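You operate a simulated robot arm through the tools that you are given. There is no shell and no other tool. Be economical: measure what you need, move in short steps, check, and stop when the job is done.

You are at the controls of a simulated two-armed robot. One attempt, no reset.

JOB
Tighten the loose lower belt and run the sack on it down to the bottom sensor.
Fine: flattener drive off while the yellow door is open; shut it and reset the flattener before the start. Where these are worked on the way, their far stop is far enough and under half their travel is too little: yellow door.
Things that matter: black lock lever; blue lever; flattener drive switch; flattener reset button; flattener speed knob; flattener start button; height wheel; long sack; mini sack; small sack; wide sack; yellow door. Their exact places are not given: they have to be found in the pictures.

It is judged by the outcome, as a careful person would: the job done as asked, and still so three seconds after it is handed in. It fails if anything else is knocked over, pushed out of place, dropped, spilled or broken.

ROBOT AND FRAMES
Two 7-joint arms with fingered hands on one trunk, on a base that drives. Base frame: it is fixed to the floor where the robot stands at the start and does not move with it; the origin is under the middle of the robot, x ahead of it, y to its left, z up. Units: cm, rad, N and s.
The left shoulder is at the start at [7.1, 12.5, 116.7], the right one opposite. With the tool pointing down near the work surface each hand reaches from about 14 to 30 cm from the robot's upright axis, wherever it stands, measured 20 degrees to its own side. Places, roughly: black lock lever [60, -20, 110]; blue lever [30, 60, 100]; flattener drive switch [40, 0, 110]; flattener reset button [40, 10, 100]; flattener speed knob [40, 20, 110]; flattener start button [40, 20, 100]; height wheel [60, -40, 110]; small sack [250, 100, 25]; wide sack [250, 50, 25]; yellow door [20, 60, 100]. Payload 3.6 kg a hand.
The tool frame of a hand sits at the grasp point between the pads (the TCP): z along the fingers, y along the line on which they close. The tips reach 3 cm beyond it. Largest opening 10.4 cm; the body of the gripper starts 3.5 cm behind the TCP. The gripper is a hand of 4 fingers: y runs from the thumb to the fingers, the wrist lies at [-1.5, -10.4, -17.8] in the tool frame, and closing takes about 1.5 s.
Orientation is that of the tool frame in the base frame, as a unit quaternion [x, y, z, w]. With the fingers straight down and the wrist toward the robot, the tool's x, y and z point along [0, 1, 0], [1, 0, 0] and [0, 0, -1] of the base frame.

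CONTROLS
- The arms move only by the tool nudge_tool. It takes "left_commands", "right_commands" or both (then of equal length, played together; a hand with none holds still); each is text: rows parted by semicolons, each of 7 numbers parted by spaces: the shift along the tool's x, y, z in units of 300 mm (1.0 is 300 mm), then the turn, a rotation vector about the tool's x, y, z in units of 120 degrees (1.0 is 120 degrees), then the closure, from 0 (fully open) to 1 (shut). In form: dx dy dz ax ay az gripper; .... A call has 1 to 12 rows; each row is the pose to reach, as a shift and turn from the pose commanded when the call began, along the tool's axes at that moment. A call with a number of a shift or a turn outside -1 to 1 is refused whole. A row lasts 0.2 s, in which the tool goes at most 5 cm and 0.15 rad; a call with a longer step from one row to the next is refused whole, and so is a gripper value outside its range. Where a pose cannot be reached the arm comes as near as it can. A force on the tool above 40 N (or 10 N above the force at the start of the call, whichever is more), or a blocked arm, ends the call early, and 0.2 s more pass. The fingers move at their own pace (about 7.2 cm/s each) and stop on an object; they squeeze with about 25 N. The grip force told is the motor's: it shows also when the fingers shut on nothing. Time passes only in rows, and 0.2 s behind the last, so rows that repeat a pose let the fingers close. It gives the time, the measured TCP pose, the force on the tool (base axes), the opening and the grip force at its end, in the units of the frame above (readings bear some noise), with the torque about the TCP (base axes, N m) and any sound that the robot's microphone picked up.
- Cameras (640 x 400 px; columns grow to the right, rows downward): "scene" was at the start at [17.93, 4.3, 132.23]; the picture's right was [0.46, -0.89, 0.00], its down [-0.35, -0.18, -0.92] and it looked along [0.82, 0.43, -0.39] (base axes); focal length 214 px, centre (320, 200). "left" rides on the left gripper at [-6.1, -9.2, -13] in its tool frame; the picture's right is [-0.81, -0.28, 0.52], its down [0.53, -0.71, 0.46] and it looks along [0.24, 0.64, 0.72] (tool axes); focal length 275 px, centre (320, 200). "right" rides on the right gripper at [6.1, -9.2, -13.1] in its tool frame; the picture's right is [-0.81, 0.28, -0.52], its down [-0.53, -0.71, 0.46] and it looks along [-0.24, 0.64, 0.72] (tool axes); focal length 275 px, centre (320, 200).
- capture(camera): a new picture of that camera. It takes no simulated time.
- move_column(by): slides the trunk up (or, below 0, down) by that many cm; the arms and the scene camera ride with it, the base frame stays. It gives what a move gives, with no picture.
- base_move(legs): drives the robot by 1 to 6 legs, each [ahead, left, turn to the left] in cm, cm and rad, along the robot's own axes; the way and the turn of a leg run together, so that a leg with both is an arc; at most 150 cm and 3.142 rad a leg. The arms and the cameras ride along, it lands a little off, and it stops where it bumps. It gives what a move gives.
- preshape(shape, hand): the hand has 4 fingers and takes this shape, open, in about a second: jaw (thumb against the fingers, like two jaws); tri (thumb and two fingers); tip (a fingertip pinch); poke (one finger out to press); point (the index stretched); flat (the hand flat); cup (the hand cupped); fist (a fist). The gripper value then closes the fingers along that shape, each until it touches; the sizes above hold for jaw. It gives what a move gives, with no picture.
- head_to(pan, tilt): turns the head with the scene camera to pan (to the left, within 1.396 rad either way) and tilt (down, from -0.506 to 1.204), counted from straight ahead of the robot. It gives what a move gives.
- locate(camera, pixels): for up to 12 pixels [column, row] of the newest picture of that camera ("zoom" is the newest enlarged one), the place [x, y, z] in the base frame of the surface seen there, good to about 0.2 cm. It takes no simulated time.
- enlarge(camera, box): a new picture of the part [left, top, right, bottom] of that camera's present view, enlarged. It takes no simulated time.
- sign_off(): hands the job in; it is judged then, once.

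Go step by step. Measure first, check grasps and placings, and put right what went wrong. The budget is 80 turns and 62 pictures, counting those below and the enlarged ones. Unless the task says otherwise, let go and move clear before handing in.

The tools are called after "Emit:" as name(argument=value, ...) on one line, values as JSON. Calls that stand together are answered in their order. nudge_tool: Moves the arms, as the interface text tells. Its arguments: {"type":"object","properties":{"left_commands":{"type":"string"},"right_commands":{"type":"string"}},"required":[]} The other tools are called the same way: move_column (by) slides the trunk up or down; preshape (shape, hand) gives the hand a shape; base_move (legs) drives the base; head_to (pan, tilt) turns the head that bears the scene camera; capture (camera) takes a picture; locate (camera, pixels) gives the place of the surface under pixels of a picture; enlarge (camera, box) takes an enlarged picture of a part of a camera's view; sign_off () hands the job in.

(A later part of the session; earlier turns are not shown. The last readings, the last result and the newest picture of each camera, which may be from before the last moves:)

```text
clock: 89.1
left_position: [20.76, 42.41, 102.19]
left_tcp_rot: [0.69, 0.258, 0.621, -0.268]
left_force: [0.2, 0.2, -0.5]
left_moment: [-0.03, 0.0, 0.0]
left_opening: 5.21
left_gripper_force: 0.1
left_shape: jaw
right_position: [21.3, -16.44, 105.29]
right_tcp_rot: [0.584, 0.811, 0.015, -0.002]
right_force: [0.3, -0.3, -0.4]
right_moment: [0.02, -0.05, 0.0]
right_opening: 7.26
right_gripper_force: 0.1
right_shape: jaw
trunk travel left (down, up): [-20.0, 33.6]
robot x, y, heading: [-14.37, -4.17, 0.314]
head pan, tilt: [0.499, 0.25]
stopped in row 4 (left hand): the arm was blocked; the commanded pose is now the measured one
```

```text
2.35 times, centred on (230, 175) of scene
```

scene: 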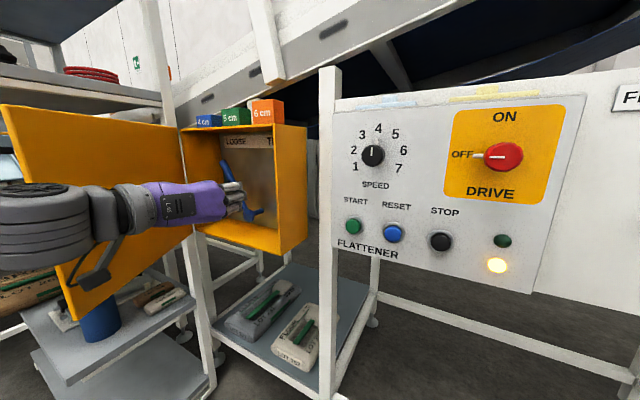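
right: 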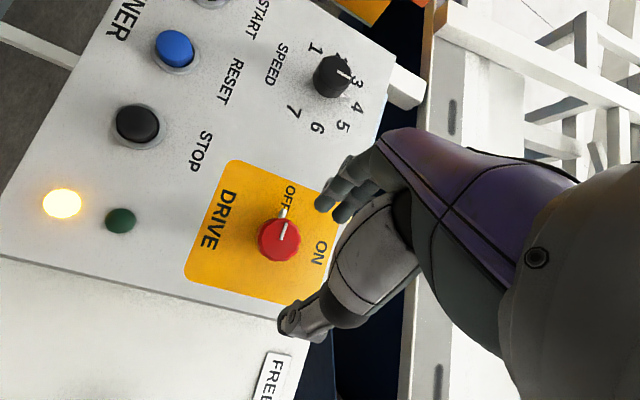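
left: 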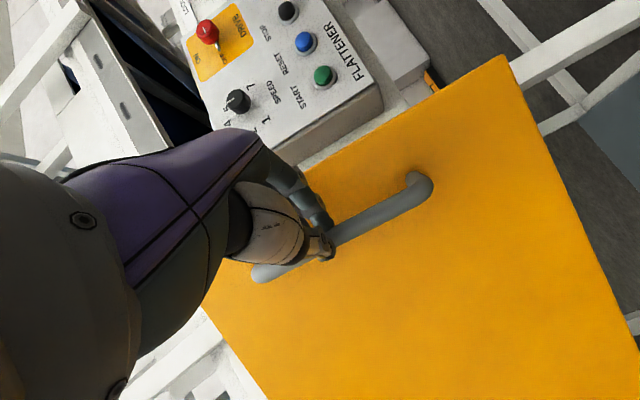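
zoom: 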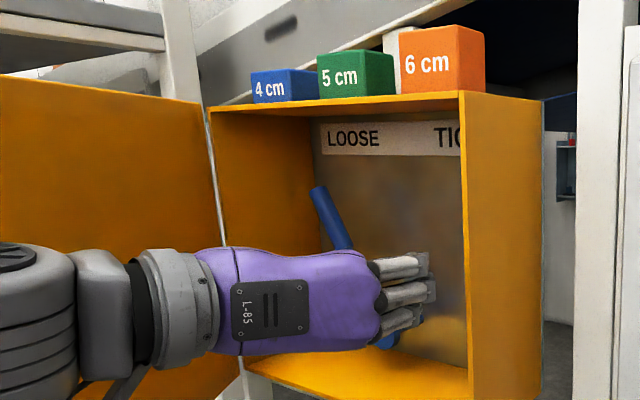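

The left elbow bears on the door edge, so the right arm (elbow on the other side) suits the lever better. I back out, stow the left hand, and bring the right hand forward in its rolled pose.

Emit:
base_move(legs=[[-35, -3, 0]])

Emit:
nudge_tool(left_commands="0.018 -0.011 -0.045 0.0308 -0.0523 -0.0363 0.5;0.036 -0.021 -0.09 0.0617 -0.1047 -0.0725 0.5;0.054 -0.032 -0.136 0.0925 -0.157 -0.1088 0.5;0.072 -0.043 -0.181 0.1233 -0.2093 -0.145 0.5;0.09 -0.053 -0.226 0.1542 -0.2617 -0.1813 0.5;0.1075 -0.064 -0.2715 0.185 -0.314 -0.2175 0.5;0.125 -0.075 -0.317 0.2158 -0.3663 -0.2538 0.5;0.143 -0.085 -0.362 0.2467 -0.4187 -0.29 0.5;0.161 -0.096 -0.407 0.2775 -0.471 -0.3263 0.5;0.179 -0.107 -0.4525 0.3083 -0.5233 -0.3625 0.5;0.197 -0.117 -0.498 0.3392 -0.5757 -0.3988 0.5;0.215 -0.128 -0.543 0.37 -0.628 -0.435 0.5", right_commands="0.033 0.05 0.002 -0.0369 -0.0488 -0.0298 0.5;0.067 0.1 0.003 -0.0738 -0.0975 -0.0595 0.5;0.1 0.15 0.005 -0.1108 -0.1463 -0.0893 0.5;0.133 0.2 0.007 -0.1477 -0.195 -0.119 0.5;0.167 0.25 0.008 -0.1846 -0.2438 -0.1488 0.5;0.2 0.3 0.01 -0.2215 -0.2925 -0.1785 0.5;0.233 0.35 0.012 -0.2584 -0.3413 -0.2083 0.5;0.267 0.4 0.013 -0.2953 -0.39 -0.238 0.5;0.3 0.45 0.015 -0.3323 -0.4388 -0.2678 0.5;0.333 0.5 0.017 -0.3692 -0.4875 -0.2975 0.5;0.367 0.55 0.018 -0.4061 -0.5363 -0.3273 0.5;0.4 0.6 0.02 -0.443 -0.585 -0.357 0.5")

Emit:
capture(camera="scene")

```text
clock: 91.3
left_position: [-9.66, 31.43, 100.2]
left_tcp_rot: [0.701, 0.268, 0.609, -0.259]
left_force: [0.0, -1.1, 0.3]
left_moment: [-0.03, -0.02, 0.03]
left_opening: 5.25
left_gripper_force: 0.1
left_shape: jaw
right_position: [-9.51, -28.19, 104.94]
right_tcp_rot: [0.587, 0.81, 0.003, -0.002]
right_force: [0.1, 0.0, 0.0]
right_moment: [0.01, 0.03, -0.02]
right_opening: 7.28
right_gripper_force: 0.1
right_shape: jaw
trunk travel left (down, up): [-20.0, 33.6]
robot x, y, heading: [-46.31, -17.26, 0.313]
head pan, tilt: [0.499, 0.25]
```

```text
clock: 93.9
left_position: [-23.22, 23.06, 108.62]
left_tcp_rot: [0.596, 0.803, -0.008, -0.005]
left_force: [-0.8, 0.5, 0.2]
left_moment: [-0.01, 0.02, -0.06]
left_opening: 5.24
left_gripper_force: 0.1
left_shape: jaw
right_position: [5.79, -9.43, 105.53]
right_tcp_rot: [0.12, 0.724, 0.016, 0.679]
right_force: [1.0, -0.1, 0.0]
right_moment: [0.04, 0.02, 0.02]
right_opening: 5.25
right_gripper_force: 0.0
right_shape: jaw
right hand out of reach, approached as far as the arm can: row 5, 6, 7, 8, 9, 10, 11, 12
trunk travel left (down, up): [-20.0, 33.6]
robot x, y, heading: [-46.58, -17.1, 0.314]
head pan, tilt: [0.499, 0.25]
```

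```text
9 pictures are left
```

scene: 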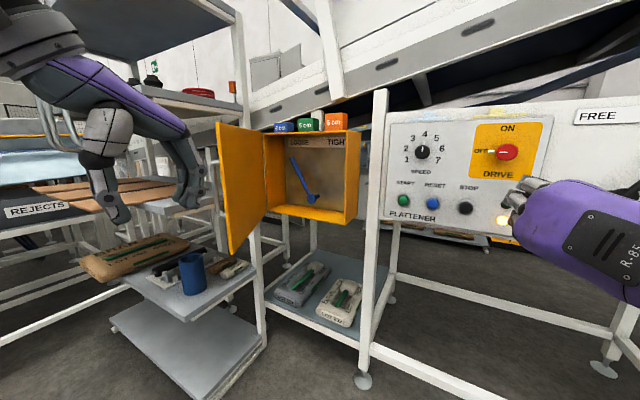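

Left hand is stowed and the right is forward. I re-measure the door edge and lever (no picture cost).

Emit:
locate(camera="scene", pixels=[[220, 140], [232, 235], [293, 163], [300, 177], [306, 189], [312, 198], [357, 180], [185, 180], [115, 200], [200, 255]])

```text
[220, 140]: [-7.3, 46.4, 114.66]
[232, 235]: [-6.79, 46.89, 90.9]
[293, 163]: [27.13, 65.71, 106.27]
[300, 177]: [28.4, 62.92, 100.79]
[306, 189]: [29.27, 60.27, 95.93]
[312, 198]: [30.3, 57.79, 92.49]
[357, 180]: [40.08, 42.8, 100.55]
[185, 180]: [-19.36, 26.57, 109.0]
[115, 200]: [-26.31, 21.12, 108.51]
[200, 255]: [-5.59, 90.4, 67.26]
```

Door edge is at (-7.3, 46.4). I turn left 0.3, shift left and drive in, leaving the right hand short of the box.

Emit:
base_move(legs=[[0, 0, 0.3], [0, 15.3, 0], [37, 0, 0]])

```text
clock: 98.9
left_position: [-14.63, 62.14, 108.8]
left_tcp_rot: [0.47, 0.882, -0.008, -0.004]
left_force: [0.0, 1.7, -0.8]
left_moment: [-0.01, 0.02, 0.01]
left_opening: 5.24
left_gripper_force: 0.0
left_shape: jaw
right_position: [22.64, 39.7, 105.49]
right_tcp_rot: [0.011, 0.735, 0.117, 0.668]
right_force: [-0.7, -0.5, -0.1]
right_moment: [0.02, -0.01, 0.03]
right_opening: 5.24
right_gripper_force: 0.1
right_shape: jaw
trunk travel left (down, up): [-20.0, 33.6]
robot x, y, heading: [-24.61, 16.58, 0.612]
head pan, tilt: [0.499, 0.25]
```

The right hand is at (22.6, 39.7). I move it left in front of the lever and then 6 cm in, straddling it with open fingers.

Emit:
nudge_tool(right_commands="0.027 0.109 0.011 0 0 0 0.5;0.053 0.218 0.023 0 0 0 0.5;0.08 0.327 0.034 0 0 0 0.5;0.106 0.436 0.046 0 0 0 0.5;0.133 0.545 0.057 0 0 0 0.5;0.16 0.654 0.069 0 0 0 0.5;0.186 0.763 0.08 0 0 0 0.5;0.186 0.763 0.08 0 0 0 0.5;0.186 0.763 0.147 0 0 0 0.5;0.186 0.763 0.213 0 0 0 0.5;0.186 0.763 0.28 0 0 0 0.5;0.186 0.763 0.28 0 0 0 0.5")

Emit:
capture(camera="right")

```text
clock: 101.3
left_position: [-15.11, 62.09, 108.77]
left_tcp_rot: [0.468, 0.884, -0.008, -0.003]
left_force: [1.0, 0.3, -0.3]
left_moment: [0.0, 0.02, 0.0]
left_opening: 5.23
left_gripper_force: 0.1
left_shape: jaw
right_position: [24.48, 65.02, 104.11]
right_tcp_rot: [-0.007, 0.731, 0.132, 0.669]
right_force: [-25.2, -3.8, 2.0]
right_moment: [0.19, -0.86, 0.42]
right_opening: 5.25
right_gripper_force: 0.1
right_shape: jaw
trunk travel left (down, up): [-20.0, 33.6]
robot x, y, heading: [-24.9, 16.37, 0.621]
head pan, tilt: [0.499, 0.25]
stopped in row 12 (right hand): the force on the tool passed its limit at 45 N (the readings are from after the stop); the commanded pose is now the measured one
```

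```text
8 pictures are left
```

right: 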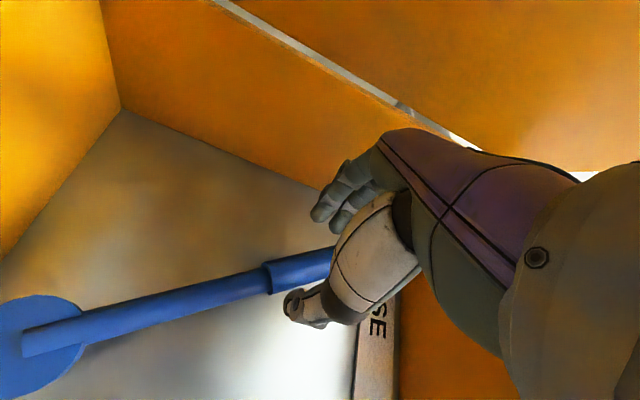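

The thumb tip is on the lever's face: the hand is about 1.6 cm too far left. I back off, shift right, go in again and close on the lever.

Emit:
nudge_tool(right_commands="0 0 -0.05 0 0 0 0.45;0 -0.057 -0.05 0 0 0 0.45;0 -0.057 -0.05 0 0 0 0.45;0 -0.057 0 0 0 0 0.45;0 -0.057 0.05 0 0 0 0.45;0 -0.057 0.085 0 0 0 0.45;0 -0.057 0.085 0 0 0 0.7;0 -0.057 0.085 0 0 0 1;0 -0.057 0.085 0 0 0 1;0 -0.057 0.085 0 0 0 1;0 -0.057 0.085 0 0 0 1")

Emit:
capture(camera="right")

```text
clock: 102.4
left_position: [-15.19, 62.07, 108.85]
left_tcp_rot: [0.468, 0.884, -0.007, -0.003]
left_force: [0.3, 0.5, -0.2]
left_moment: [-0.03, 0.02, -0.01]
left_opening: 5.22
left_gripper_force: 0.1
left_shape: jaw
right_position: [24.8, 63.76, 103.83]
right_tcp_rot: [-0.015, 0.73, 0.14, 0.669]
right_force: [-22.1, -5.5, 2.7]
right_moment: [0.23, -0.7, 0.48]
right_opening: 5.69
right_gripper_force: 0.1
right_shape: jaw
trunk travel left (down, up): [-20.0, 33.6]
robot x, y, heading: [-24.79, 16.7, 0.617]
head pan, tilt: [0.499, 0.25]
stopped in row 5 (right hand): the force on the tool passed its limit at 45 N (the readings are from after the stop); the commanded pose is now the measured one
```

```text
7 pictures are left
```

right: 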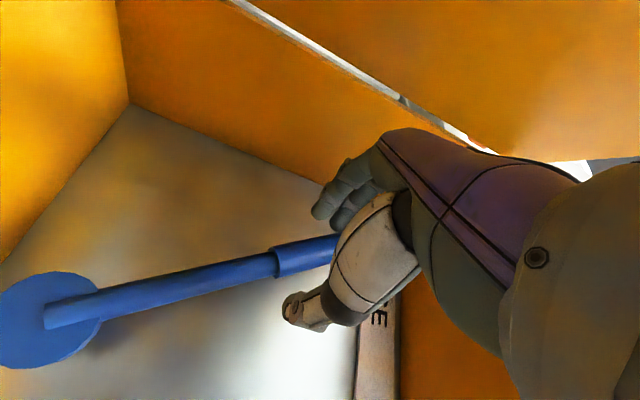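

Still blocked at the same depth. I locate the lever and fingertip surfaces in this picture.

Emit:
locate(camera="right", pixels=[[325, 250], [285, 262], [292, 305], [322, 212], [335, 215], [200, 280], [60, 320], [250, 330], [300, 320], [390, 340], [365, 225]])

```text
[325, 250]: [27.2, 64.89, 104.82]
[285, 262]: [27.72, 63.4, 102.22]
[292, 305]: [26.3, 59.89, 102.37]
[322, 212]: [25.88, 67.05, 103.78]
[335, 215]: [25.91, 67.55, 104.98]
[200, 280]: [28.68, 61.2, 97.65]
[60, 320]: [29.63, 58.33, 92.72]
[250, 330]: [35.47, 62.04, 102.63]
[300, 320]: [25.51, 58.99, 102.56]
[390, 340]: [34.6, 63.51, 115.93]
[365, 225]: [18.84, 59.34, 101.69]
```

The lever sits between the tips, but the stacked fingers catch the leaning lever above. I back off, open wider and go in again.

Emit:
nudge_tool(right_commands="0 0 -0.07 0 0 0 0.1;0 0 -0.07 0 0 0 0.1;0 0 -0.07 0 0 0 0.1;0 0.01 -0.07 0 0 0 0.1;0 0.01 -0.02 0 0 0 0.1;0 0.01 0.03 0 0 0 0.1;0 0.01 0.065 0 0 0 0.1;0 0.01 0.09 0 0 0 0.1")

```text
clock: 104.2
left_position: [-14.92, 61.99, 108.8]
left_tcp_rot: [0.467, 0.884, -0.008, -0.005]
left_force: [0.4, -1.2, 0.7]
left_moment: [0.03, 0.04, 0.0]
left_opening: 5.23
left_gripper_force: 0.1
left_shape: jaw
right_position: [28.26, 64.45, 103.53]
right_tcp_rot: [-0.009, 0.731, 0.134, 0.669]
right_force: [0.9, 0.4, 0.0]
right_moment: [-0.02, 0.0, 0.0]
right_opening: 9.36
right_gripper_force: 0.0
right_shape: jaw
trunk travel left (down, up): [-20.0, 33.6]
robot x, y, heading: [-24.82, 16.55, 0.618]
head pan, tilt: [0.499, 0.25]
```

The lever is now inside the jaws at (28.3, 64.5). I part-close as a cage and sweep it over the top to the right, to TIGHT.

Emit:
nudge_tool(right_commands="0 0 0 0 0 0 0.5;0 0 0 0 0 0 0.5;0 0 0 0 0 0 0.5;-0.03 -0.035 0.002 0 0 0 0.5;-0.054 -0.071 0.005 0 0 0 0.5;-0.089 -0.142 0.011 0 0 0 0.5;-0.11 -0.215 0.019 0 0 0 0.5;-0.118 -0.292 0.027 0 0 0 0.5;-0.113 -0.37 0.036 0 0 0 0.5;-0.094 -0.446 0.045 0 0 0 0.5;-0.067 -0.503 0.053 0 0 0 0.5;-0.042 -0.566 0.061 0 0 0 0.5")

Emit:
capture(camera="scene")

```text
clock: 106.8
left_position: [-15.03, 61.96, 108.73]
left_tcp_rot: [0.467, 0.884, -0.009, -0.003]
left_force: [0.1, -0.8, 0.5]
left_moment: [0.02, 0.0, -0.06]
left_opening: 5.23
left_gripper_force: 0.0
left_shape: jaw
right_position: [31.16, 55.72, 105.19]
right_tcp_rot: [-0.01, 0.732, 0.134, 0.668]
right_force: [-0.2, -0.2, -0.4]
right_moment: [0.0, 0.01, -0.02]
right_opening: 5.24
right_gripper_force: 0.2
right_shape: jaw
right hand out of reach, approached as far as the arm can: row 9, 10, 11, 12
trunk travel left (down, up): [-20.0, 33.6]
robot x, y, heading: [-24.91, 16.69, 0.615]
head pan, tilt: [0.499, 0.25]
```

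```text
6 pictures are left
```

scene: 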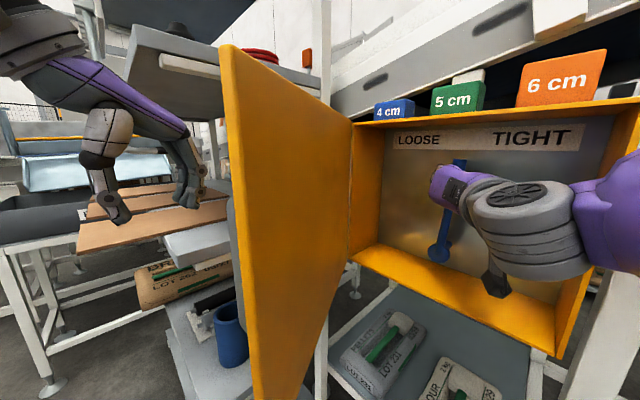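

The lever is now about upright and the arm is at its inner limit. I clamp it, and measure the TIGHT label for the end position.

Emit:
locate(camera="scene", pixels=[[418, 140], [532, 138], [459, 165], [440, 250], [362, 150], [625, 140], [600, 160], [552, 300], [360, 230]])

Emit:
nudge_tool(right_commands="0 0 0 0 0 0 0.8;0 0 0 0 0 0 1;0 0 0 0 0 0 1;0 0 0 0 0 0 1;0 0 0 0 0 0 1")

```text
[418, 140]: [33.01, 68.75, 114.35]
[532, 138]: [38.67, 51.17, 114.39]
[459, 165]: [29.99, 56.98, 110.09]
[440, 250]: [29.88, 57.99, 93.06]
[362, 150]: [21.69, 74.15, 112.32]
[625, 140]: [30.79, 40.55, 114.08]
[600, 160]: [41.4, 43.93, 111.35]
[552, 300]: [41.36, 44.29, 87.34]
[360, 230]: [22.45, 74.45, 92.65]
```

```text
clock: 108.0
left_position: [-14.94, 62.11, 108.77]
left_tcp_rot: [0.468, 0.884, -0.007, -0.004]
left_force: [-0.2, 0.0, 0.3]
left_moment: [0.03, -0.02, 0.03]
left_opening: 5.22
left_gripper_force: 0.0
left_shape: jaw
right_position: [31.18, 55.58, 105.29]
right_tcp_rot: [-0.009, 0.732, 0.134, 0.668]
right_force: [6.4, 0.0, 0.5]
right_moment: [-0.14, -0.04, -0.01]
right_opening: 0.42
right_gripper_force: 24.7
right_shape: jaw
trunk travel left (down, up): [-20.0, 33.6]
robot x, y, heading: [-24.83, 16.51, 0.618]
head pan, tilt: [0.499, 0.25]
```

LOOSE and TIGHT lie symmetric at ±29 degrees about the pivot. I drag the clamped lever right by shifting the base about 6 cm.

Emit:
base_move(legs=[[-0.9, -2.9, 0], [-0.9, -2.9, 0]])

Emit:
enlarge(camera="scene", box=[340, 70, 640, 300])

```text
clock: 109.5
left_position: [-12.81, 56.53, 108.57]
left_tcp_rot: [0.469, 0.883, -0.01, -0.004]
left_force: [-0.5, -0.3, -0.4]
left_moment: [0.02, 0.01, 0.01]
left_opening: 5.27
left_gripper_force: 0.0
left_shape: jaw
right_position: [33.29, 50.17, 104.87]
right_tcp_rot: [-0.012, 0.734, 0.133, 0.666]
right_force: [5.8, 17.8, -23.3]
right_moment: [-0.27, -0.09, -0.13]
right_opening: 0.59
right_gripper_force: 25.2
right_shape: jaw
trunk travel left (down, up): [-20.0, 33.6]
robot x, y, heading: [-22.79, 10.9, 0.619]
head pan, tilt: [0.499, 0.25]
```

```text
1.74 times, centred on (490, 185) of scene
```

zoom: 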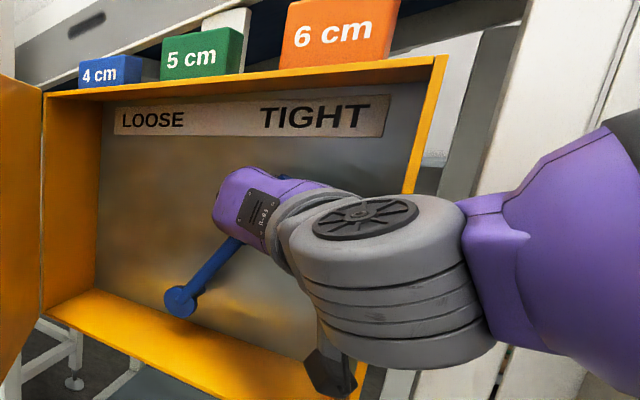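

The lever is hard over at TIGHT (33 degrees, with a stop force). I open, withdraw the hand straight out with the base, back away, then fold the right arm.

Emit:
nudge_tool(right_commands="0 0 0 0 0 0 0.5;0 0 0 0 0 0 0;0 0 0 0 0 0 0;0 0 0 0 0 0 0;0 0 0 0 0 0 0;0 0 0 0 0 0 0")

Emit:
base_move(legs=[[-18, 7.5, 0], [-26, -6, 0]])

Emit:
nudge_tool(right_commands="-0.016 -0.0775 -0.0536 0.0369 0.0488 0.0298 0.5;-0.032 -0.155 -0.107 0.0738 0.0975 0.0595 0.5;-0.047 -0.2325 -0.161 0.1108 0.1463 0.0893 0.5;-0.063 -0.31 -0.214 0.1477 0.195 0.119 0.5;-0.079 -0.3875 -0.268 0.1846 0.2438 0.1488 0.5;-0.095 -0.465 -0.3215 0.2215 0.2925 0.1785 0.5;-0.111 -0.5425 -0.375 0.2584 0.3413 0.2083 0.5;-0.127 -0.62 -0.429 0.2953 0.39 0.238 0.5;-0.142 -0.6975 -0.482 0.3323 0.4388 0.2678 0.5;-0.158 -0.775 -0.536 0.3692 0.4875 0.2975 0.5;-0.174 -0.8525 -0.589 0.4061 0.5363 0.3273 0.5;-0.19 -0.93 -0.643 0.443 0.585 0.357 0.5")

Emit:
capture(camera="scene")

```text
clock: 110.9
left_position: [-13.09, 56.31, 108.64]
left_tcp_rot: [0.468, 0.884, -0.008, -0.004]
left_force: [-0.2, -0.6, -0.2]
left_moment: [-0.02, -0.01, 0.03]
left_opening: 5.24
left_gripper_force: 0.0
left_shape: jaw
right_position: [32.95, 49.9, 105.09]
right_tcp_rot: [-0.009, 0.733, 0.133, 0.667]
right_force: [1.5, -0.4, -0.8]
right_moment: [-0.02, 0.03, -0.01]
right_opening: 10.35
right_gripper_force: 0.1
right_shape: jaw
trunk travel left (down, up): [-20.0, 33.6]
robot x, y, heading: [-23.09, 10.69, 0.619]
head pan, tilt: [0.499, 0.25]
```

```text
clock: 114.0
left_position: [-49.57, 32.11, 108.77]
left_tcp_rot: [0.469, 0.883, -0.008, -0.002]
left_force: [-0.8, -0.1, 0.2]
left_moment: [0.02, -0.01, -0.01]
left_opening: 5.23
left_gripper_force: 0.1
left_shape: jaw
right_position: [-3.61, 25.57, 105.0]
right_tcp_rot: [-0.008, 0.732, 0.132, 0.668]
right_force: [-0.8, 0.0, -0.2]
right_moment: [0.01, -0.03, 0.01]
right_opening: 10.36
right_gripper_force: 0.1
right_shape: jaw
trunk travel left (down, up): [-20.0, 33.6]
robot x, y, heading: [-59.72, -13.27, 0.612]
head pan, tilt: [0.499, 0.25]
```

```text
clock: 116.6
left_position: [-49.6, 32.02, 108.75]
left_tcp_rot: [0.47, 0.883, -0.007, -0.004]
left_force: [-0.1, 0.2, 0.5]
left_moment: [-0.02, 0.0, 0.02]
left_opening: 5.21
left_gripper_force: 0.1
left_shape: jaw
right_position: [-16.6, -6.26, 106.98]
right_tcp_rot: [0.438, 0.899, 0.001, 0.0]
right_force: [0.1, -0.8, -0.1]
right_moment: [0.02, 0.0, -0.03]
right_opening: 5.24
right_gripper_force: 0.0
right_shape: jaw
trunk travel left (down, up): [-20.0, 33.6]
robot x, y, heading: [-59.5, -13.42, 0.617]
head pan, tilt: [0.499, 0.25]
```

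```text
4 pictures are left
```

scene: 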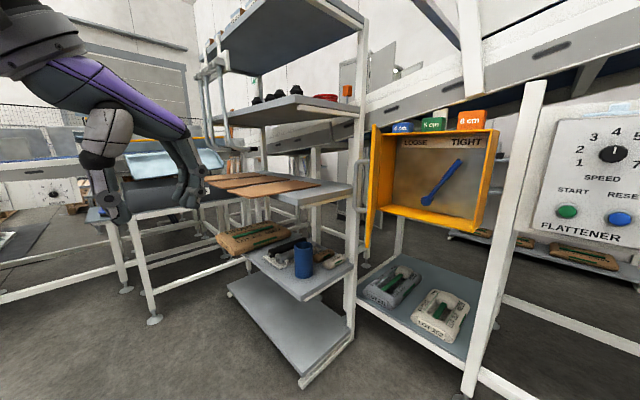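

The blue lever now points to TIGHT (460,165). I measure the door edge and the shelf front to plan the shutting push.

Emit:
locate(camera="scene", pixels=[[374, 150], [370, 225], [366, 240], [382, 135], [340, 262], [265, 262], [320, 190], [250, 245], [300, 380], [215, 185], [345, 100], [240, 60]])

```text
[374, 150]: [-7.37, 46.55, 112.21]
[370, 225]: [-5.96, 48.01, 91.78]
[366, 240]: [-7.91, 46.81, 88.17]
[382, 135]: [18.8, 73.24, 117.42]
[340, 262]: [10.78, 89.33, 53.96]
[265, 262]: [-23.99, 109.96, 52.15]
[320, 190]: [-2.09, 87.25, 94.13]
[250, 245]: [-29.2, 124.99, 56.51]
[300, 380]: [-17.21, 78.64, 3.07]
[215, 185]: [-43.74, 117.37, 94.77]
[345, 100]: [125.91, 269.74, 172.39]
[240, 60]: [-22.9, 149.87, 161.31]
```

Door edge at (-7.5, 46.6); the shelf starts beyond t≈80, leaving a lane for the left hand outside the door. I tuck the right hand, extend the left a bit, square up and drive the left hand outside the door.

Emit:
nudge_tool(left_commands="0 0.09 0 0 0 0 1;0 0.18 0 0 0 0 1;0 0.267 0 0 0 0 1;0 0.267 0 0 0 0 1;0 0.267 0 0 0 0 1", right_commands="-0.02 -0.1 0 0 0 0 0.5;-0.05 -0.2 0 0 0 0 0.5;-0.08 -0.3 0 0 0 0 0.5;-0.1 -0.38 0 0 0 0 0.5;-0.1 -0.38 0 0 0 0 0.5")

Emit:
base_move(legs=[[0, 0, -0.31], [0, 26.5, 0], [34, 0, 0]])

```text
clock: 117.8
left_position: [-42.81, 36.62, 108.64]
left_tcp_rot: [0.47, 0.883, -0.009, -0.003]
left_force: [0.1, -0.4, 0.3]
left_moment: [0.01, -0.04, 0.01]
left_opening: 0.0
left_gripper_force: 25.0
left_shape: jaw
right_position: [-23.28, -15.32, 106.31]
right_tcp_rot: [0.436, 0.9, 0.003, 0.001]
right_force: [0.7, -0.6, 0.6]
right_moment: [0.01, 0.02, -0.02]
right_opening: 5.24
right_gripper_force: 0.1
right_shape: jaw
right hand out of reach, approached as far as the arm can: row 4, 5
trunk travel left (down, up): [-20.0, 33.6]
robot x, y, heading: [-59.57, -13.41, 0.615]
head pan, tilt: [0.499, 0.25]
```

```text
clock: 123.5
left_position: [-3.62, 63.81, 108.64]
left_tcp_rot: [0.602, 0.799, -0.007, -0.005]
left_force: [-0.1, 0.9, 0.0]
left_moment: [0.02, -0.05, -0.04]
left_opening: 0.02
left_gripper_force: 24.9
left_shape: jaw
right_position: [-1.08, 8.44, 106.23]
right_tcp_rot: [0.572, 0.82, 0.003, 0.001]
right_force: [0.1, -0.1, 0.4]
right_moment: [-0.03, 0.06, 0.01]
right_opening: 5.22
right_gripper_force: 0.1
right_shape: jaw
trunk travel left (down, up): [-20.0, 33.6]
robot x, y, heading: [-35.07, 21.44, 0.301]
head pan, tilt: [0.499, 0.25]
```

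The left hand is outside the door at (-3.6, 63.8). I now push it shut by driving the base right and forward along the arc.

Emit:
base_move(legs=[[1.0, -5, 0], [2.0, -5, 0], [2.6, -4.5, 0], [3.0, -4, 0], [3.5, -3, 0], [4.0, -2, 0]])

```text
clock: 127.7
left_position: [18.48, 45.98, 108.47]
left_tcp_rot: [0.602, 0.798, -0.007, -0.005]
left_force: [0.7, -0.5, -0.2]
left_moment: [0.05, 0.02, -0.01]
left_opening: 0.0
left_gripper_force: 24.5
left_shape: jaw
right_position: [21.15, -9.29, 106.23]
right_tcp_rot: [0.571, 0.821, 0.003, 0.001]
right_force: [-0.6, 0.8, 0.3]
right_moment: [-0.02, 0.02, -0.01]
right_opening: 5.22
right_gripper_force: 0.0
right_shape: jaw
trunk travel left (down, up): [-20.0, 33.6]
robot x, y, heading: [-12.99, 4.08, 0.3]
head pan, tilt: [0.499, 0.25]
```

No force now; the hand is at s≈31.6 against where the nearly closed door should be. I push forward gently with the arm until it resists, then look.

Emit:
nudge_tool(left_commands="0.1 0 0 0 0 0 1;0.13 0.04 0 0 0 0 1;0.13 0.08 0 0 0 0 1;0.13 0.12 0 0 0 0 1;0.13 0.15 0 0 0 0 1;0.13 0.18 0 0 0 0 1;0.13 0.21 0 0 0 0 1;0.13 0.24 0 0 0 0 1;0.13 0.27 0 0 0 0 1;0.13 0.3 0 0 0 0 1")

Emit:
capture(camera="scene")

```text
clock: 128.8
left_position: [19.92, 50.62, 108.68]
left_tcp_rot: [0.602, 0.799, -0.011, -0.009]
left_force: [-26.9, -6.7, 1.3]
left_moment: [0.43, -1.68, 0.3]
left_opening: 0.0
left_gripper_force: 25.0
left_shape: jaw
right_position: [20.59, -9.36, 106.33]
right_tcp_rot: [0.571, 0.821, 0.005, 0.002]
right_force: [-0.3, 0.7, 0.4]
right_moment: [0.0, -0.01, 0.0]
right_opening: 5.22
right_gripper_force: 0.0
right_shape: jaw
trunk travel left (down, up): [-20.0, 33.6]
robot x, y, heading: [-12.97, 3.7, 0.305]
head pan, tilt: [0.499, 0.25]
stopped in row 5 (left hand): the force on the tool passed its limit at 49 N (the readings are from after the stop); the commanded pose is now the measured one
```

```text
3 pictures are left
```

scene: 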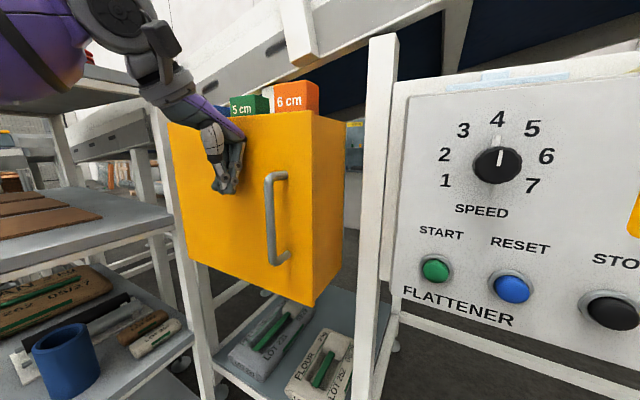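

The door looks flush; I check its plane and re-measure the buttons and knob from this picture.

Emit:
locate(camera="scene", pixels=[[308, 125], [305, 290], [180, 240], [255, 150], [434, 268], [511, 287], [497, 163], [635, 215], [325, 200]])

Emit:
base_move(legs=[[-20, -10, 0]])

```text
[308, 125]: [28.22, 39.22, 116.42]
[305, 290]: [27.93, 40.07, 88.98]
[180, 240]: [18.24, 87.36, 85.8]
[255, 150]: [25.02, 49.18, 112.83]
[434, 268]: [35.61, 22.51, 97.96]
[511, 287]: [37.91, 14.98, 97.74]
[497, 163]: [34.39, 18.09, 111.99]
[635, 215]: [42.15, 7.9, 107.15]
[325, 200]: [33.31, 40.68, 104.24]
```

```text
clock: 130.4
left_position: [5.17, 35.08, 108.36]
left_tcp_rot: [0.604, 0.797, -0.011, -0.008]
left_force: [-0.6, 0.6, 0.1]
left_moment: [0.03, 0.01, -0.03]
left_opening: 0.02
left_gripper_force: 25.2
left_shape: jaw
right_position: [5.35, -24.88, 106.23]
right_tcp_rot: [0.574, 0.819, 0.003, 0.001]
right_force: [-0.1, 0.0, -0.1]
right_moment: [0.03, 0.01, -0.01]
right_opening: 5.24
right_gripper_force: 0.1
right_shape: jaw
trunk travel left (down, up): [-20.0, 33.6]
robot x, y, heading: [-28.6, -11.33, 0.296]
head pan, tilt: [0.499, 0.25]
```

The door face is back on its closed plane (s≈38.8). Now I set up the right hand in its rolled pose before the drive knob.

Emit:
base_move(legs=[[10.2, 5.6, 0.009]])

Emit:
nudge_tool(right_commands="0.023 0.065 -0.017 -0.0369 -0.0488 -0.0298 0.4;0.047 0.13 -0.033 -0.0738 -0.0975 -0.0595 0.4;0.07 0.196 -0.05 -0.1108 -0.1463 -0.0893 0.4;0.093 0.261 -0.067 -0.1477 -0.195 -0.119 0.4;0.117 0.326 -0.083 -0.1846 -0.2438 -0.1488 0.4;0.14 0.3915 -0.1 -0.2215 -0.2925 -0.1785 0.4;0.163 0.457 -0.117 -0.2584 -0.3413 -0.2083 0.4;0.187 0.522 -0.133 -0.2953 -0.39 -0.238 0.4;0.21 0.587 -0.15 -0.3323 -0.4388 -0.2678 0.4;0.233 0.6525 -0.167 -0.3692 -0.4875 -0.2975 0.4;0.257 0.718 -0.183 -0.4061 -0.5363 -0.3273 0.4;0.28 0.783 -0.2 -0.443 -0.585 -0.357 0.4")

```text
clock: 131.7
left_position: [12.68, 43.81, 108.31]
left_tcp_rot: [0.601, 0.799, -0.011, -0.01]
left_force: [-0.1, 0.2, -0.5]
left_moment: [-0.06, 0.04, -0.02]
left_opening: 0.01
left_gripper_force: 25.2
left_shape: jaw
right_position: [13.28, -16.22, 106.27]
right_tcp_rot: [0.569, 0.822, 0.004, 0.001]
right_force: [0.1, -0.2, 0.1]
right_moment: [-0.01, 0.01, 0.0]
right_opening: 5.22
right_gripper_force: 0.2
right_shape: jaw
trunk travel left (down, up): [-20.0, 33.6]
robot x, y, heading: [-20.57, -3.07, 0.306]
head pan, tilt: [0.499, 0.25]
```

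```text
clock: 134.2
left_position: [12.55, 43.71, 108.35]
left_tcp_rot: [0.601, 0.799, -0.012, -0.01]
left_force: [0.1, -0.3, -0.1]
left_moment: [0.0, -0.03, -0.02]
left_opening: 0.0
left_gripper_force: 24.5
left_shape: jaw
right_position: [32.25, -0.03, 112.53]
right_tcp_rot: [0.103, 0.724, 0.031, 0.681]
right_force: [0.2, 0.4, 0.8]
right_moment: [0.01, 0.0, 0.0]
right_opening: 6.22
right_gripper_force: 0.0
right_shape: jaw
trunk travel left (down, up): [-20.0, 33.6]
robot x, y, heading: [-20.83, -3.32, 0.304]
head pan, tilt: [0.499, 0.25]
```

Now before the knob, I advance and close on it.

Emit:
nudge_tool(right_commands="0.002 0.017 0.06 0 0 0 0.5;0.004 0.034 0.12 0 0 0 0.5;0.006 0.05 0.18 0 0 0 0.5;0.007 0.06 0.222 0 0 0 0.5;0.007 0.06 0.222 0 0 0 0.7;0.007 0.06 0.222 0 0 0 1;0.007 0.06 0.222 0 0 0 1;0.007 0.06 0.222 0 0 0 1;0.007 0.06 0.222 0 0 0 1")

```text
clock: 136.2
left_position: [12.64, 43.69, 108.42]
left_tcp_rot: [0.601, 0.799, -0.012, -0.009]
left_force: [0.2, -0.2, -0.3]
left_moment: [-0.03, 0.01, -0.01]
left_opening: 0.02
left_gripper_force: 25.5
left_shape: jaw
right_position: [39.38, 0.87, 111.82]
right_tcp_rot: [0.104, 0.726, 0.031, 0.679]
right_force: [5.6, -0.2, 0.7]
right_moment: [0.0, -0.01, -0.02]
right_opening: 3.49
right_gripper_force: 25.6
right_shape: jaw
trunk travel left (down, up): [-20.0, 33.6]
robot x, y, heading: [-20.87, -3.0, 0.308]
head pan, tilt: [0.499, 0.25]
```

Gripped at 3.5 cm. Turning clockwise 90 degrees to ON.

Emit:
nudge_tool(right_commands="0 0 0 0 0.0256 0.0585 1;0 0 0 0 0.0511 0.117 1;0 0 0 0 0.0767 0.1755 1;0 0 0 0 0.1022 0.234 1;0 0 0 0 0.1278 0.2925 1;0 0 0 0 0.1533 0.351 1;0 0 0 0 0.1789 0.4095 1;0 0 0 0 0.2044 0.468 1;0 0 0 0 0.23 0.5265 1;0 0 0 0 0.2556 0.585 1;0 0 0 0 0.281 0.6435 1;0 0 0 0 0.3067 0.702 1")

```text
clock: 138.0
left_position: [12.72, 44.08, 108.31]
left_tcp_rot: [0.6, 0.8, -0.013, -0.009]
left_force: [-0.1, 1.1, 0.1]
left_moment: [0.01, -0.03, 0.02]
left_opening: 0.0
left_gripper_force: 25.4
left_shape: jaw
right_position: [39.25, 0.43, 111.75]
right_tcp_rot: [0.402, 0.732, 0.342, 0.431]
right_force: [22.9, 11.9, -4.7]
right_moment: [0.0, 0.04, 0.08]
right_opening: 3.41
right_gripper_force: 24.7
right_shape: jaw
right hand out of reach, approached as far as the arm can: row 7, 8
trunk travel left (down, up): [-20.0, 33.6]
robot x, y, heading: [-20.94, -3.43, 0.31]
head pan, tilt: [0.499, 0.25]
stopped in row 8 (right hand): the force on the tool passed its limit at 45 N (the readings are from after the stop); the commanded pose is now the measured one
```

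It turned about 57 degrees before a force stop. I re-centre on the axis and continue the remaining 33 degrees.

Emit:
nudge_tool(right_commands="0.009 0.019 0.004 0 0 0 1;0.009 0.019 0.004 0 0.019 0.042 1;0.009 0.019 0.004 0 0.038 0.084 1;0.009 0.019 0.004 0 0.057 0.125 1;0.009 0.019 0.004 0 0.076 0.167 1;0.009 0.019 0.004 0 0.095 0.209 1;0.009 0.019 0.004 0 0.114 0.25 1")

Emit:
capture(camera="right")

```text
clock: 139.6
left_position: [12.87, 43.79, 108.24]
left_tcp_rot: [0.6, 0.8, -0.013, -0.011]
left_force: [-0.4, -0.3, -1.2]
left_moment: [0.0, 0.0, 0.02]
left_opening: 0.02
left_gripper_force: 25.4
left_shape: jaw
right_position: [39.54, 0.75, 112.15]
right_tcp_rot: [0.439, 0.718, 0.381, 0.384]
right_force: [16.8, 2.9, -20.8]
right_moment: [-0.2, 0.31, -0.02]
right_opening: 3.2
right_gripper_force: 24.9
right_shape: jaw
right hand out of reach, approached as far as the arm can: row 4, 5, 6, 7
trunk travel left (down, up): [-20.0, 33.6]
robot x, y, heading: [-20.94, -3.08, 0.303]
head pan, tilt: [0.499, 0.25]
```

```text
2 pictures are left
```

right: 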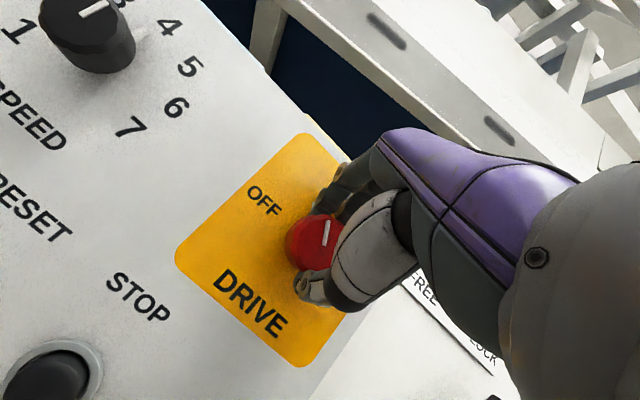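

The arm runs out of roll at about 65 degrees of turn. I ratchet: open, roll back 45 degrees, and re-grip.

Emit:
nudge_tool(right_commands="0 0 0 0 0 0 0.5;0 0 0 0 0 0 0.5;0 0 -0.01 0 0 0 0.5;0 0 -0.01 0 -0.026 -0.057 0.5;0 0 -0.01 0 -0.0525 -0.113 0.5;0 0 -0.01 0 -0.079 -0.17 0.5;0 0 -0.01 0 -0.105 -0.227 0.5;0 0 -0.01 0 -0.131 -0.283 0.5;0 0 -0.01 0 -0.1575 -0.34 0.5;0 0 0 0 -0.1575 -0.34 0.8;0 0 0 0 -0.1575 -0.34 1;0 0 0 0 -0.1575 -0.34 1")

Emit:
nudge_tool(right_commands="0 0 0 0 0 0 1;0 0 0 0 0 0 1;0 0 0 0 0 0 1")

```text
clock: 142.2
left_position: [12.44, 43.79, 108.41]
left_tcp_rot: [0.601, 0.799, -0.011, -0.009]
left_force: [0.3, -1.1, -0.6]
left_moment: [0.02, 0.0, 0.01]
left_opening: 0.0
left_gripper_force: 24.6
left_shape: jaw
right_position: [38.82, 0.7, 112.7]
right_tcp_rot: [0.219, 0.75, 0.15, 0.606]
right_force: [-2.1, 0.1, 5.0]
right_moment: [0.11, -0.34, 0.28]
right_opening: 3.51
right_gripper_force: 25.0
right_shape: jaw
trunk travel left (down, up): [-20.0, 33.6]
robot x, y, heading: [-20.89, -3.48, 0.308]
head pan, tilt: [0.499, 0.25]
```

```text
clock: 143.0
left_position: [12.56, 43.95, 108.51]
left_tcp_rot: [0.6, 0.8, -0.011, -0.008]
left_force: [0.0, -0.5, 0.3]
left_moment: [0.03, 0.0, 0.0]
left_opening: 0.0
left_gripper_force: 24.3
left_shape: jaw
right_position: [38.93, 0.63, 112.52]
right_tcp_rot: [0.218, 0.751, 0.15, 0.605]
right_force: [-2.7, 1.5, 7.5]
right_moment: [0.13, -0.36, 0.34]
right_opening: 3.53
right_gripper_force: 25.6
right_shape: jaw
trunk travel left (down, up): [-20.0, 33.6]
robot x, y, heading: [-20.47, -3.16, 0.311]
head pan, tilt: [0.499, 0.25]
```

Re-gripped at 3.5 cm. Turning the rest, about 40 degrees.

Emit:
nudge_tool(right_commands="0 0 0 0 0.0234 0.0534 1;0 0 0 0 0.0467 0.1067 1;0 0 0 0 0.07 0.16 1;0 0 0 0 0.0934 0.2134 1;0 0 0 0 0.1167 0.2667 1;0 0 0 0 0.14 0.32 1;0 0 0 0 0.15 0.342 1")

```text
clock: 144.6
left_position: [12.8, 43.81, 108.28]
left_tcp_rot: [0.6, 0.8, -0.012, -0.01]
left_force: [0.0, -0.4, 0.1]
left_moment: [0.01, 0.01, 0.0]
left_opening: 0.0
left_gripper_force: 25.0
left_shape: jaw
right_position: [38.88, 0.2, 112.42]
right_tcp_rot: [0.442, 0.712, 0.382, 0.39]
right_force: [18.5, 3.8, 1.0]
right_moment: [0.07, -0.54, 0.26]
right_opening: 3.25
right_gripper_force: 24.8
right_shape: jaw
right hand out of reach, approached as far as the arm can: row 7
trunk travel left (down, up): [-20.0, 33.6]
robot x, y, heading: [-21.11, -3.22, 0.307]
head pan, tilt: [0.499, 0.25]
```

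I open and back off to check the switch and lamps.

Emit:
nudge_tool(right_commands="0 0 0 0 0 0 0.5;0 0 0 0 0 0 0.4;0 0 0 0 0 0 0.4;0 -0.03 -0.06 0 0 0 0.4;0 -0.056 -0.121 0 0 0 0.4;0 -0.084 -0.18 0 0 0 0.4;0 -0.112 -0.242 0 0 0 0.4;0 -0.14 -0.3 0 0 0 0.4")

Emit:
capture(camera="right")

```text
clock: 146.4
left_position: [12.58, 43.82, 108.36]
left_tcp_rot: [0.6, 0.8, -0.011, -0.008]
left_force: [-0.9, -0.1, -0.2]
left_moment: [0.02, -0.03, 0.02]
left_opening: 0.0
left_gripper_force: 25.0
left_shape: jaw
right_position: [31.43, -2.04, 114.02]
right_tcp_rot: [0.441, 0.711, 0.382, 0.392]
right_force: [0.6, 0.1, 0.5]
right_moment: [0.01, -0.01, -0.01]
right_opening: 6.18
right_gripper_force: 0.1
right_shape: jaw
right hand out of reach, approached as far as the arm can: row 7, 8
trunk travel left (down, up): [-20.0, 33.6]
robot x, y, heading: [-20.89, -3.38, 0.309]
head pan, tilt: [0.499, 0.25]
```

```text
1 pictures are left
```

right: 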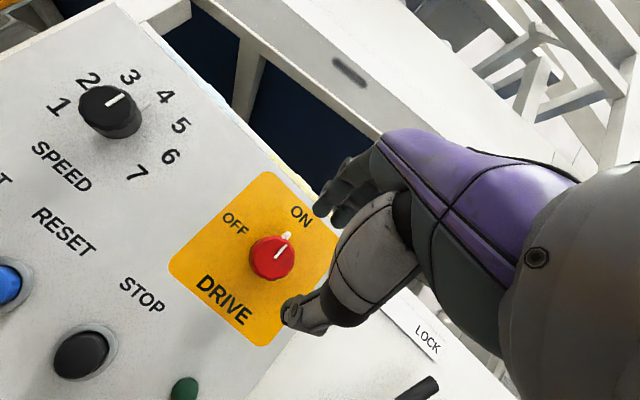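

The pointer now lines up with ON (parallel to the speed knob's upright mark). Next I bring the right hand, closed and rolled, in front of the blue RESET button.

Emit:
nudge_tool(right_commands="0.067 -0.036 0.028 0 -0.0253 -0.0547 0.7;0.134 -0.072 0.056 0 -0.0507 -0.1093 1;0.202 -0.109 0.083 0 -0.076 -0.164 1;0.269 -0.145 0.111 0 -0.1013 -0.2187 1;0.336 -0.181 0.139 0 -0.1267 -0.2733 1;0.403 -0.217 0.167 0 -0.152 -0.328 1;0.471 -0.254 0.194 0 -0.1773 -0.3827 1;0.538 -0.29 0.222 0 -0.2027 -0.4373 1;0.605 -0.326 0.25 0 -0.228 -0.492 1;0.605 -0.326 0.25 0 -0.228 -0.492 1")

```text
clock: 148.6
left_position: [12.42, 43.81, 108.4]
left_tcp_rot: [0.6, 0.8, -0.012, -0.008]
left_force: [0.3, 0.0, -1.0]
left_moment: [0.0, 0.02, -0.01]
left_opening: 0.01
left_gripper_force: 25.1
left_shape: jaw
right_position: [29.48, 13.04, 98.34]
right_tcp_rot: [0.112, 0.726, 0.031, 0.678]
right_force: [0.5, -0.4, 0.3]
right_moment: [0.04, 0.04, 0.02]
right_opening: 0.0
right_gripper_force: 24.7
right_shape: jaw
right hand out of reach, approached as far as the arm can: row 1, 2, 3, 4, 6
trunk travel left (down, up): [-20.0, 33.6]
robot x, y, heading: [-21.06, -3.15, 0.305]
head pan, tilt: [0.499, 0.25]
```

Aligned with RESET. I press forward gently along the panel normal and come back.

Emit:
nudge_tool(right_commands="0 0.034 0.076 0 0 0 1;0 0.069 0.152 0 0 0 1;0 0.082 0.182 0 0 0 1;0 0.089 0.197 0 0 0 1;0 0.096 0.2125 0 0 0 1;0 0.103 0.228 0 0 0 1;0 0.11 0.243 0 0 0 1;0 0.11 0.243 0 0 0 1;0 0.082 0.182 0 0 0 1;0 0.034 0.076 0 0 0 1;0 0 0 0 0 0 1")

```text
clock: 151.0
left_position: [12.53, 43.77, 108.57]
left_tcp_rot: [0.601, 0.799, -0.011, -0.009]
left_force: [-0.2, 0.7, -0.3]
left_moment: [0.0, 0.01, -0.02]
left_opening: 0.0
left_gripper_force: 25.2
left_shape: jaw
right_position: [29.51, 13.29, 98.43]
right_tcp_rot: [0.111, 0.726, 0.033, 0.678]
right_force: [0.4, 0.3, 0.3]
right_moment: [0.03, 0.02, 0.01]
right_opening: 0.0
right_gripper_force: 25.1
right_shape: jaw
right hand out of reach, approached as far as the arm can: row 2, 3, 4, 5, 6, 7, 8, 9
trunk travel left (down, up): [-20.0, 33.6]
robot x, y, heading: [-20.88, -3.34, 0.306]
head pan, tilt: [0.499, 0.25]
```

No contact showed and some rows were out of reach, so I press again, deeper, ending at the pressed pose to read the force.

Emit:
nudge_tool(right_commands="0 0.034 0.076 0 0 0 1;0 0.069 0.152 0 0 0 1;0 0.082 0.182 0 0 0 1;0 0.096 0.2125 0 0 0 1;0 0.11 0.243 0 0 0 1;0 0.117 0.258 0 0 0 1;0 0.124 0.273 0 0 0 1;0 0.131 0.288 0 0 0 1")

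```text
clock: 152.8
left_position: [12.51, 43.79, 108.5]
left_tcp_rot: [0.6, 0.8, -0.011, -0.009]
left_force: [0.4, -1.2, -0.1]
left_moment: [-0.02, 0.01, 0.03]
left_opening: 0.03
left_gripper_force: 24.5
left_shape: jaw
right_position: [32.85, 14.24, 98.74]
right_tcp_rot: [0.115, 0.727, 0.029, 0.676]
right_force: [0.7, -0.7, 0.1]
right_moment: [-0.01, 0.04, 0.03]
right_opening: 0.0
right_gripper_force: 25.3
right_shape: jaw
right hand out of reach, approached as far as the arm can: row 2, 3, 4, 5, 6, 7, 8
trunk travel left (down, up): [-20.0, 33.6]
robot x, y, heading: [-20.8, -3.52, 0.305]
head pan, tilt: [0.499, 0.25]
```

The arm tops out short of the button at x=32.9. I'll press with a small base advance instead.

Emit:
base_move(legs=[[3.4, 0, 0]])

```text
clock: 153.7
left_position: [15.55, 44.86, 108.6]
left_tcp_rot: [0.6, 0.8, -0.01, -0.009]
left_force: [-0.6, -0.1, 1.0]
left_moment: [-0.01, 0.01, 0.02]
left_opening: 0.0
left_gripper_force: 24.7
left_shape: jaw
right_position: [35.84, 15.4, 98.72]
right_tcp_rot: [0.113, 0.727, 0.027, 0.677]
right_force: [-20.1, -1.2, -2.7]
right_moment: [0.0, 0.23, -0.12]
right_opening: 0.0
right_gripper_force: 24.9
right_shape: jaw
trunk travel left (down, up): [-20.0, 33.6]
robot x, y, heading: [-17.31, -2.42, 0.305]
head pan, tilt: [0.499, 0.25]
heard: click
```

A click was heard with 20 N: RESET pressed. I back off 5 cm, shift 7.7 cm left to START, and approach.

Emit:
base_move(legs=[[-5, 0, 0], [0, 7.7, 0]])

```text
clock: 155.6
left_position: [8.58, 50.59, 108.35]
left_tcp_rot: [0.6, 0.8, -0.01, -0.009]
left_force: [-0.1, -0.4, 0.0]
left_moment: [0.02, 0.02, 0.01]
left_opening: 0.01
left_gripper_force: 24.4
left_shape: jaw
right_position: [28.82, 21.13, 98.68]
right_tcp_rot: [0.113, 0.728, 0.027, 0.676]
right_force: [0.5, -0.3, -0.6]
right_moment: [0.06, 0.02, 0.01]
right_opening: 0.01
right_gripper_force: 25.2
right_shape: jaw
trunk travel left (down, up): [-20.0, 33.6]
robot x, y, heading: [-24.3, 3.78, 0.308]
head pan, tilt: [0.499, 0.25]
```

Lined up with START (tip t≈10.1). Pressing with the base.

Emit:
base_move(legs=[[5.0, 0, 0]])

```text
clock: 156.5
left_position: [13.42, 52.06, 108.4]
left_tcp_rot: [0.6, 0.8, -0.011, -0.009]
left_force: [0.2, 0.6, -0.2]
left_moment: [-0.01, -0.01, 0.04]
left_opening: 0.0
left_gripper_force: 24.7
left_shape: jaw
right_position: [33.61, 22.75, 98.66]
right_tcp_rot: [0.112, 0.728, 0.027, 0.676]
right_force: [-18.1, -2.5, -6.1]
right_moment: [0.06, 0.22, -0.16]
right_opening: 0.02
right_gripper_force: 24.8
right_shape: jaw
trunk travel left (down, up): [-20.0, 33.6]
robot x, y, heading: [-20.06, 5.49, 0.308]
head pan, tilt: [0.499, 0.25]
heard: click
```

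START clicked. I back off and let time pass, listening for the machine.

Emit:
base_move(legs=[[-14, 0, 0]])

Emit:
nudge_tool(right_commands="0 0 0 0 0 0 1;0 0 0 0 0 0 1;0 0 0 0 0 0 1;0 0 0 0 0 0 1;0 0 0 0 0 0 1;0 0 0 0 0 0 1;0 0 0 0 0 0 1;0 0 0 0 0 0 1;0 0 0 0 0 0 1;0 0 0 0 0 0 1;0 0 0 0 0 0 1;0 0 0 0 0 0 1")

Emit:
nudge_tool(right_commands="0 0 0 0 0 0 0.5;0 0 0 0 0 0 0.5;0 0 0 0 0 0 0.5;0 0 0 0 0 0 0.5;0 0 0 0 0 0 0.5;0 0 0 0 0 0 0.5;0 0 0 0 0 0 0.5;0 0 0 0 0 0 0.5;0 0 0 0 0 0 0.5;0 0 0 0 0 0 0.5;0 0 0 0 0 0 0.5;0 0 0 0 0 0 0.5")

```text
clock: 157.8
left_position: [0.15, 48.08, 108.41]
left_tcp_rot: [0.599, 0.801, -0.011, -0.009]
left_force: [0.0, -0.3, 0.5]
left_moment: [0.03, 0.0, -0.02]
left_opening: 0.0
left_gripper_force: 25.4
left_shape: jaw
right_position: [20.52, 18.77, 98.62]
right_tcp_rot: [0.111, 0.728, 0.029, 0.676]
right_force: [-0.7, 0.6, 0.1]
right_moment: [-0.02, 0.0, -0.01]
right_opening: 0.0
right_gripper_force: 25.2
right_shape: jaw
trunk travel left (down, up): [-20.0, 33.6]
robot x, y, heading: [-32.77, 1.04, 0.31]
head pan, tilt: [0.499, 0.25]
```

```text
clock: 160.4
left_position: [0.26, 48.1, 108.47]
left_tcp_rot: [0.598, 0.802, -0.01, -0.009]
left_force: [0.1, 0.1, 0.4]
left_moment: [0.02, 0.03, -0.03]
left_opening: 0.0
left_gripper_force: 24.4
left_shape: jaw
right_position: [20.48, 18.79, 98.62]
right_tcp_rot: [0.111, 0.729, 0.029, 0.675]
right_force: [0.3, 0.2, 0.7]
right_moment: [-0.03, -0.03, -0.02]
right_opening: 0.02
right_gripper_force: 25.3
right_shape: jaw
trunk travel left (down, up): [-20.0, 33.6]
robot x, y, heading: [-32.78, 0.74, 0.311]
head pan, tilt: [0.499, 0.25]
```

```text
clock: 163.0
left_position: [0.31, 47.96, 108.53]
left_tcp_rot: [0.598, 0.801, -0.012, -0.009]
left_force: [0.4, 0.1, 0.2]
left_moment: [-0.03, 0.01, -0.01]
left_opening: 0.0
left_gripper_force: 25.0
left_shape: jaw
right_position: [20.51, 18.69, 98.59]
right_tcp_rot: [0.111, 0.728, 0.029, 0.676]
right_force: [-0.3, -0.3, 0.1]
right_moment: [-0.01, -0.01, 0.0]
right_opening: 5.17
right_gripper_force: 0.1
right_shape: jaw
trunk travel left (down, up): [-20.0, 33.6]
robot x, y, heading: [-32.93, 0.97, 0.314]
head pan, tilt: [0.499, 0.25]
5 turns are left
```

Five turns are left. I raise the trunk for a view of the belt and lamps together and use the last picture.

Emit:
move_column(by=25)

Emit:
head_to(pan=0.1, tilt=0.25)

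Emit:
capture(camera="scene")

```text
clock: 165.6
left_position: [0.35, 48.06, 133.35]
left_tcp_rot: [0.598, 0.801, -0.012, -0.009]
left_force: [-0.3, -0.7, 0.3]
left_moment: [0.0, -0.01, 0.02]
left_opening: 0.0
left_gripper_force: 25.3
left_shape: jaw
right_position: [20.64, 18.74, 123.49]
right_tcp_rot: [0.111, 0.729, 0.028, 0.675]
right_force: [1.3, -0.5, 0.1]
right_moment: [0.0, -0.03, 0.0]
right_opening: 5.18
right_gripper_force: 0.0
right_shape: jaw
trunk travel left (down, up): [-45.0, 8.6]
robot x, y, heading: [-32.98, 0.79, 0.317]
head pan, tilt: [0.499, 0.25]
```

```text
clock: 166.4
left_position: [0.34, 47.92, 133.44]
left_tcp_rot: [0.598, 0.801, -0.01, -0.009]
left_force: [0.6, 0.1, 0.1]
left_moment: [-0.01, -0.01, -0.04]
left_opening: 0.0
left_gripper_force: 25.0
left_shape: jaw
right_position: [20.54, 18.88, 123.65]
right_tcp_rot: [0.111, 0.729, 0.028, 0.675]
right_force: [0.2, -0.8, -0.4]
right_moment: [0.01, -0.02, 0.01]
right_opening: 5.18
right_gripper_force: 0.0
right_shape: jaw
trunk travel left (down, up): [-45.0, 8.6]
robot x, y, heading: [-32.86, 1.0, 0.311]
head pan, tilt: [0.099, 0.25]
```

```text
0 pictures are left
4 turns are left
```

scene: 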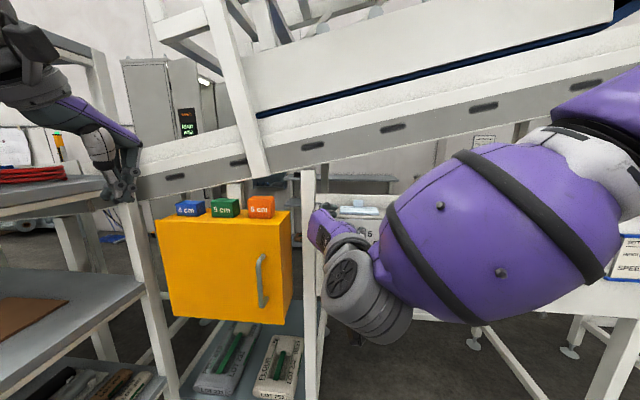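

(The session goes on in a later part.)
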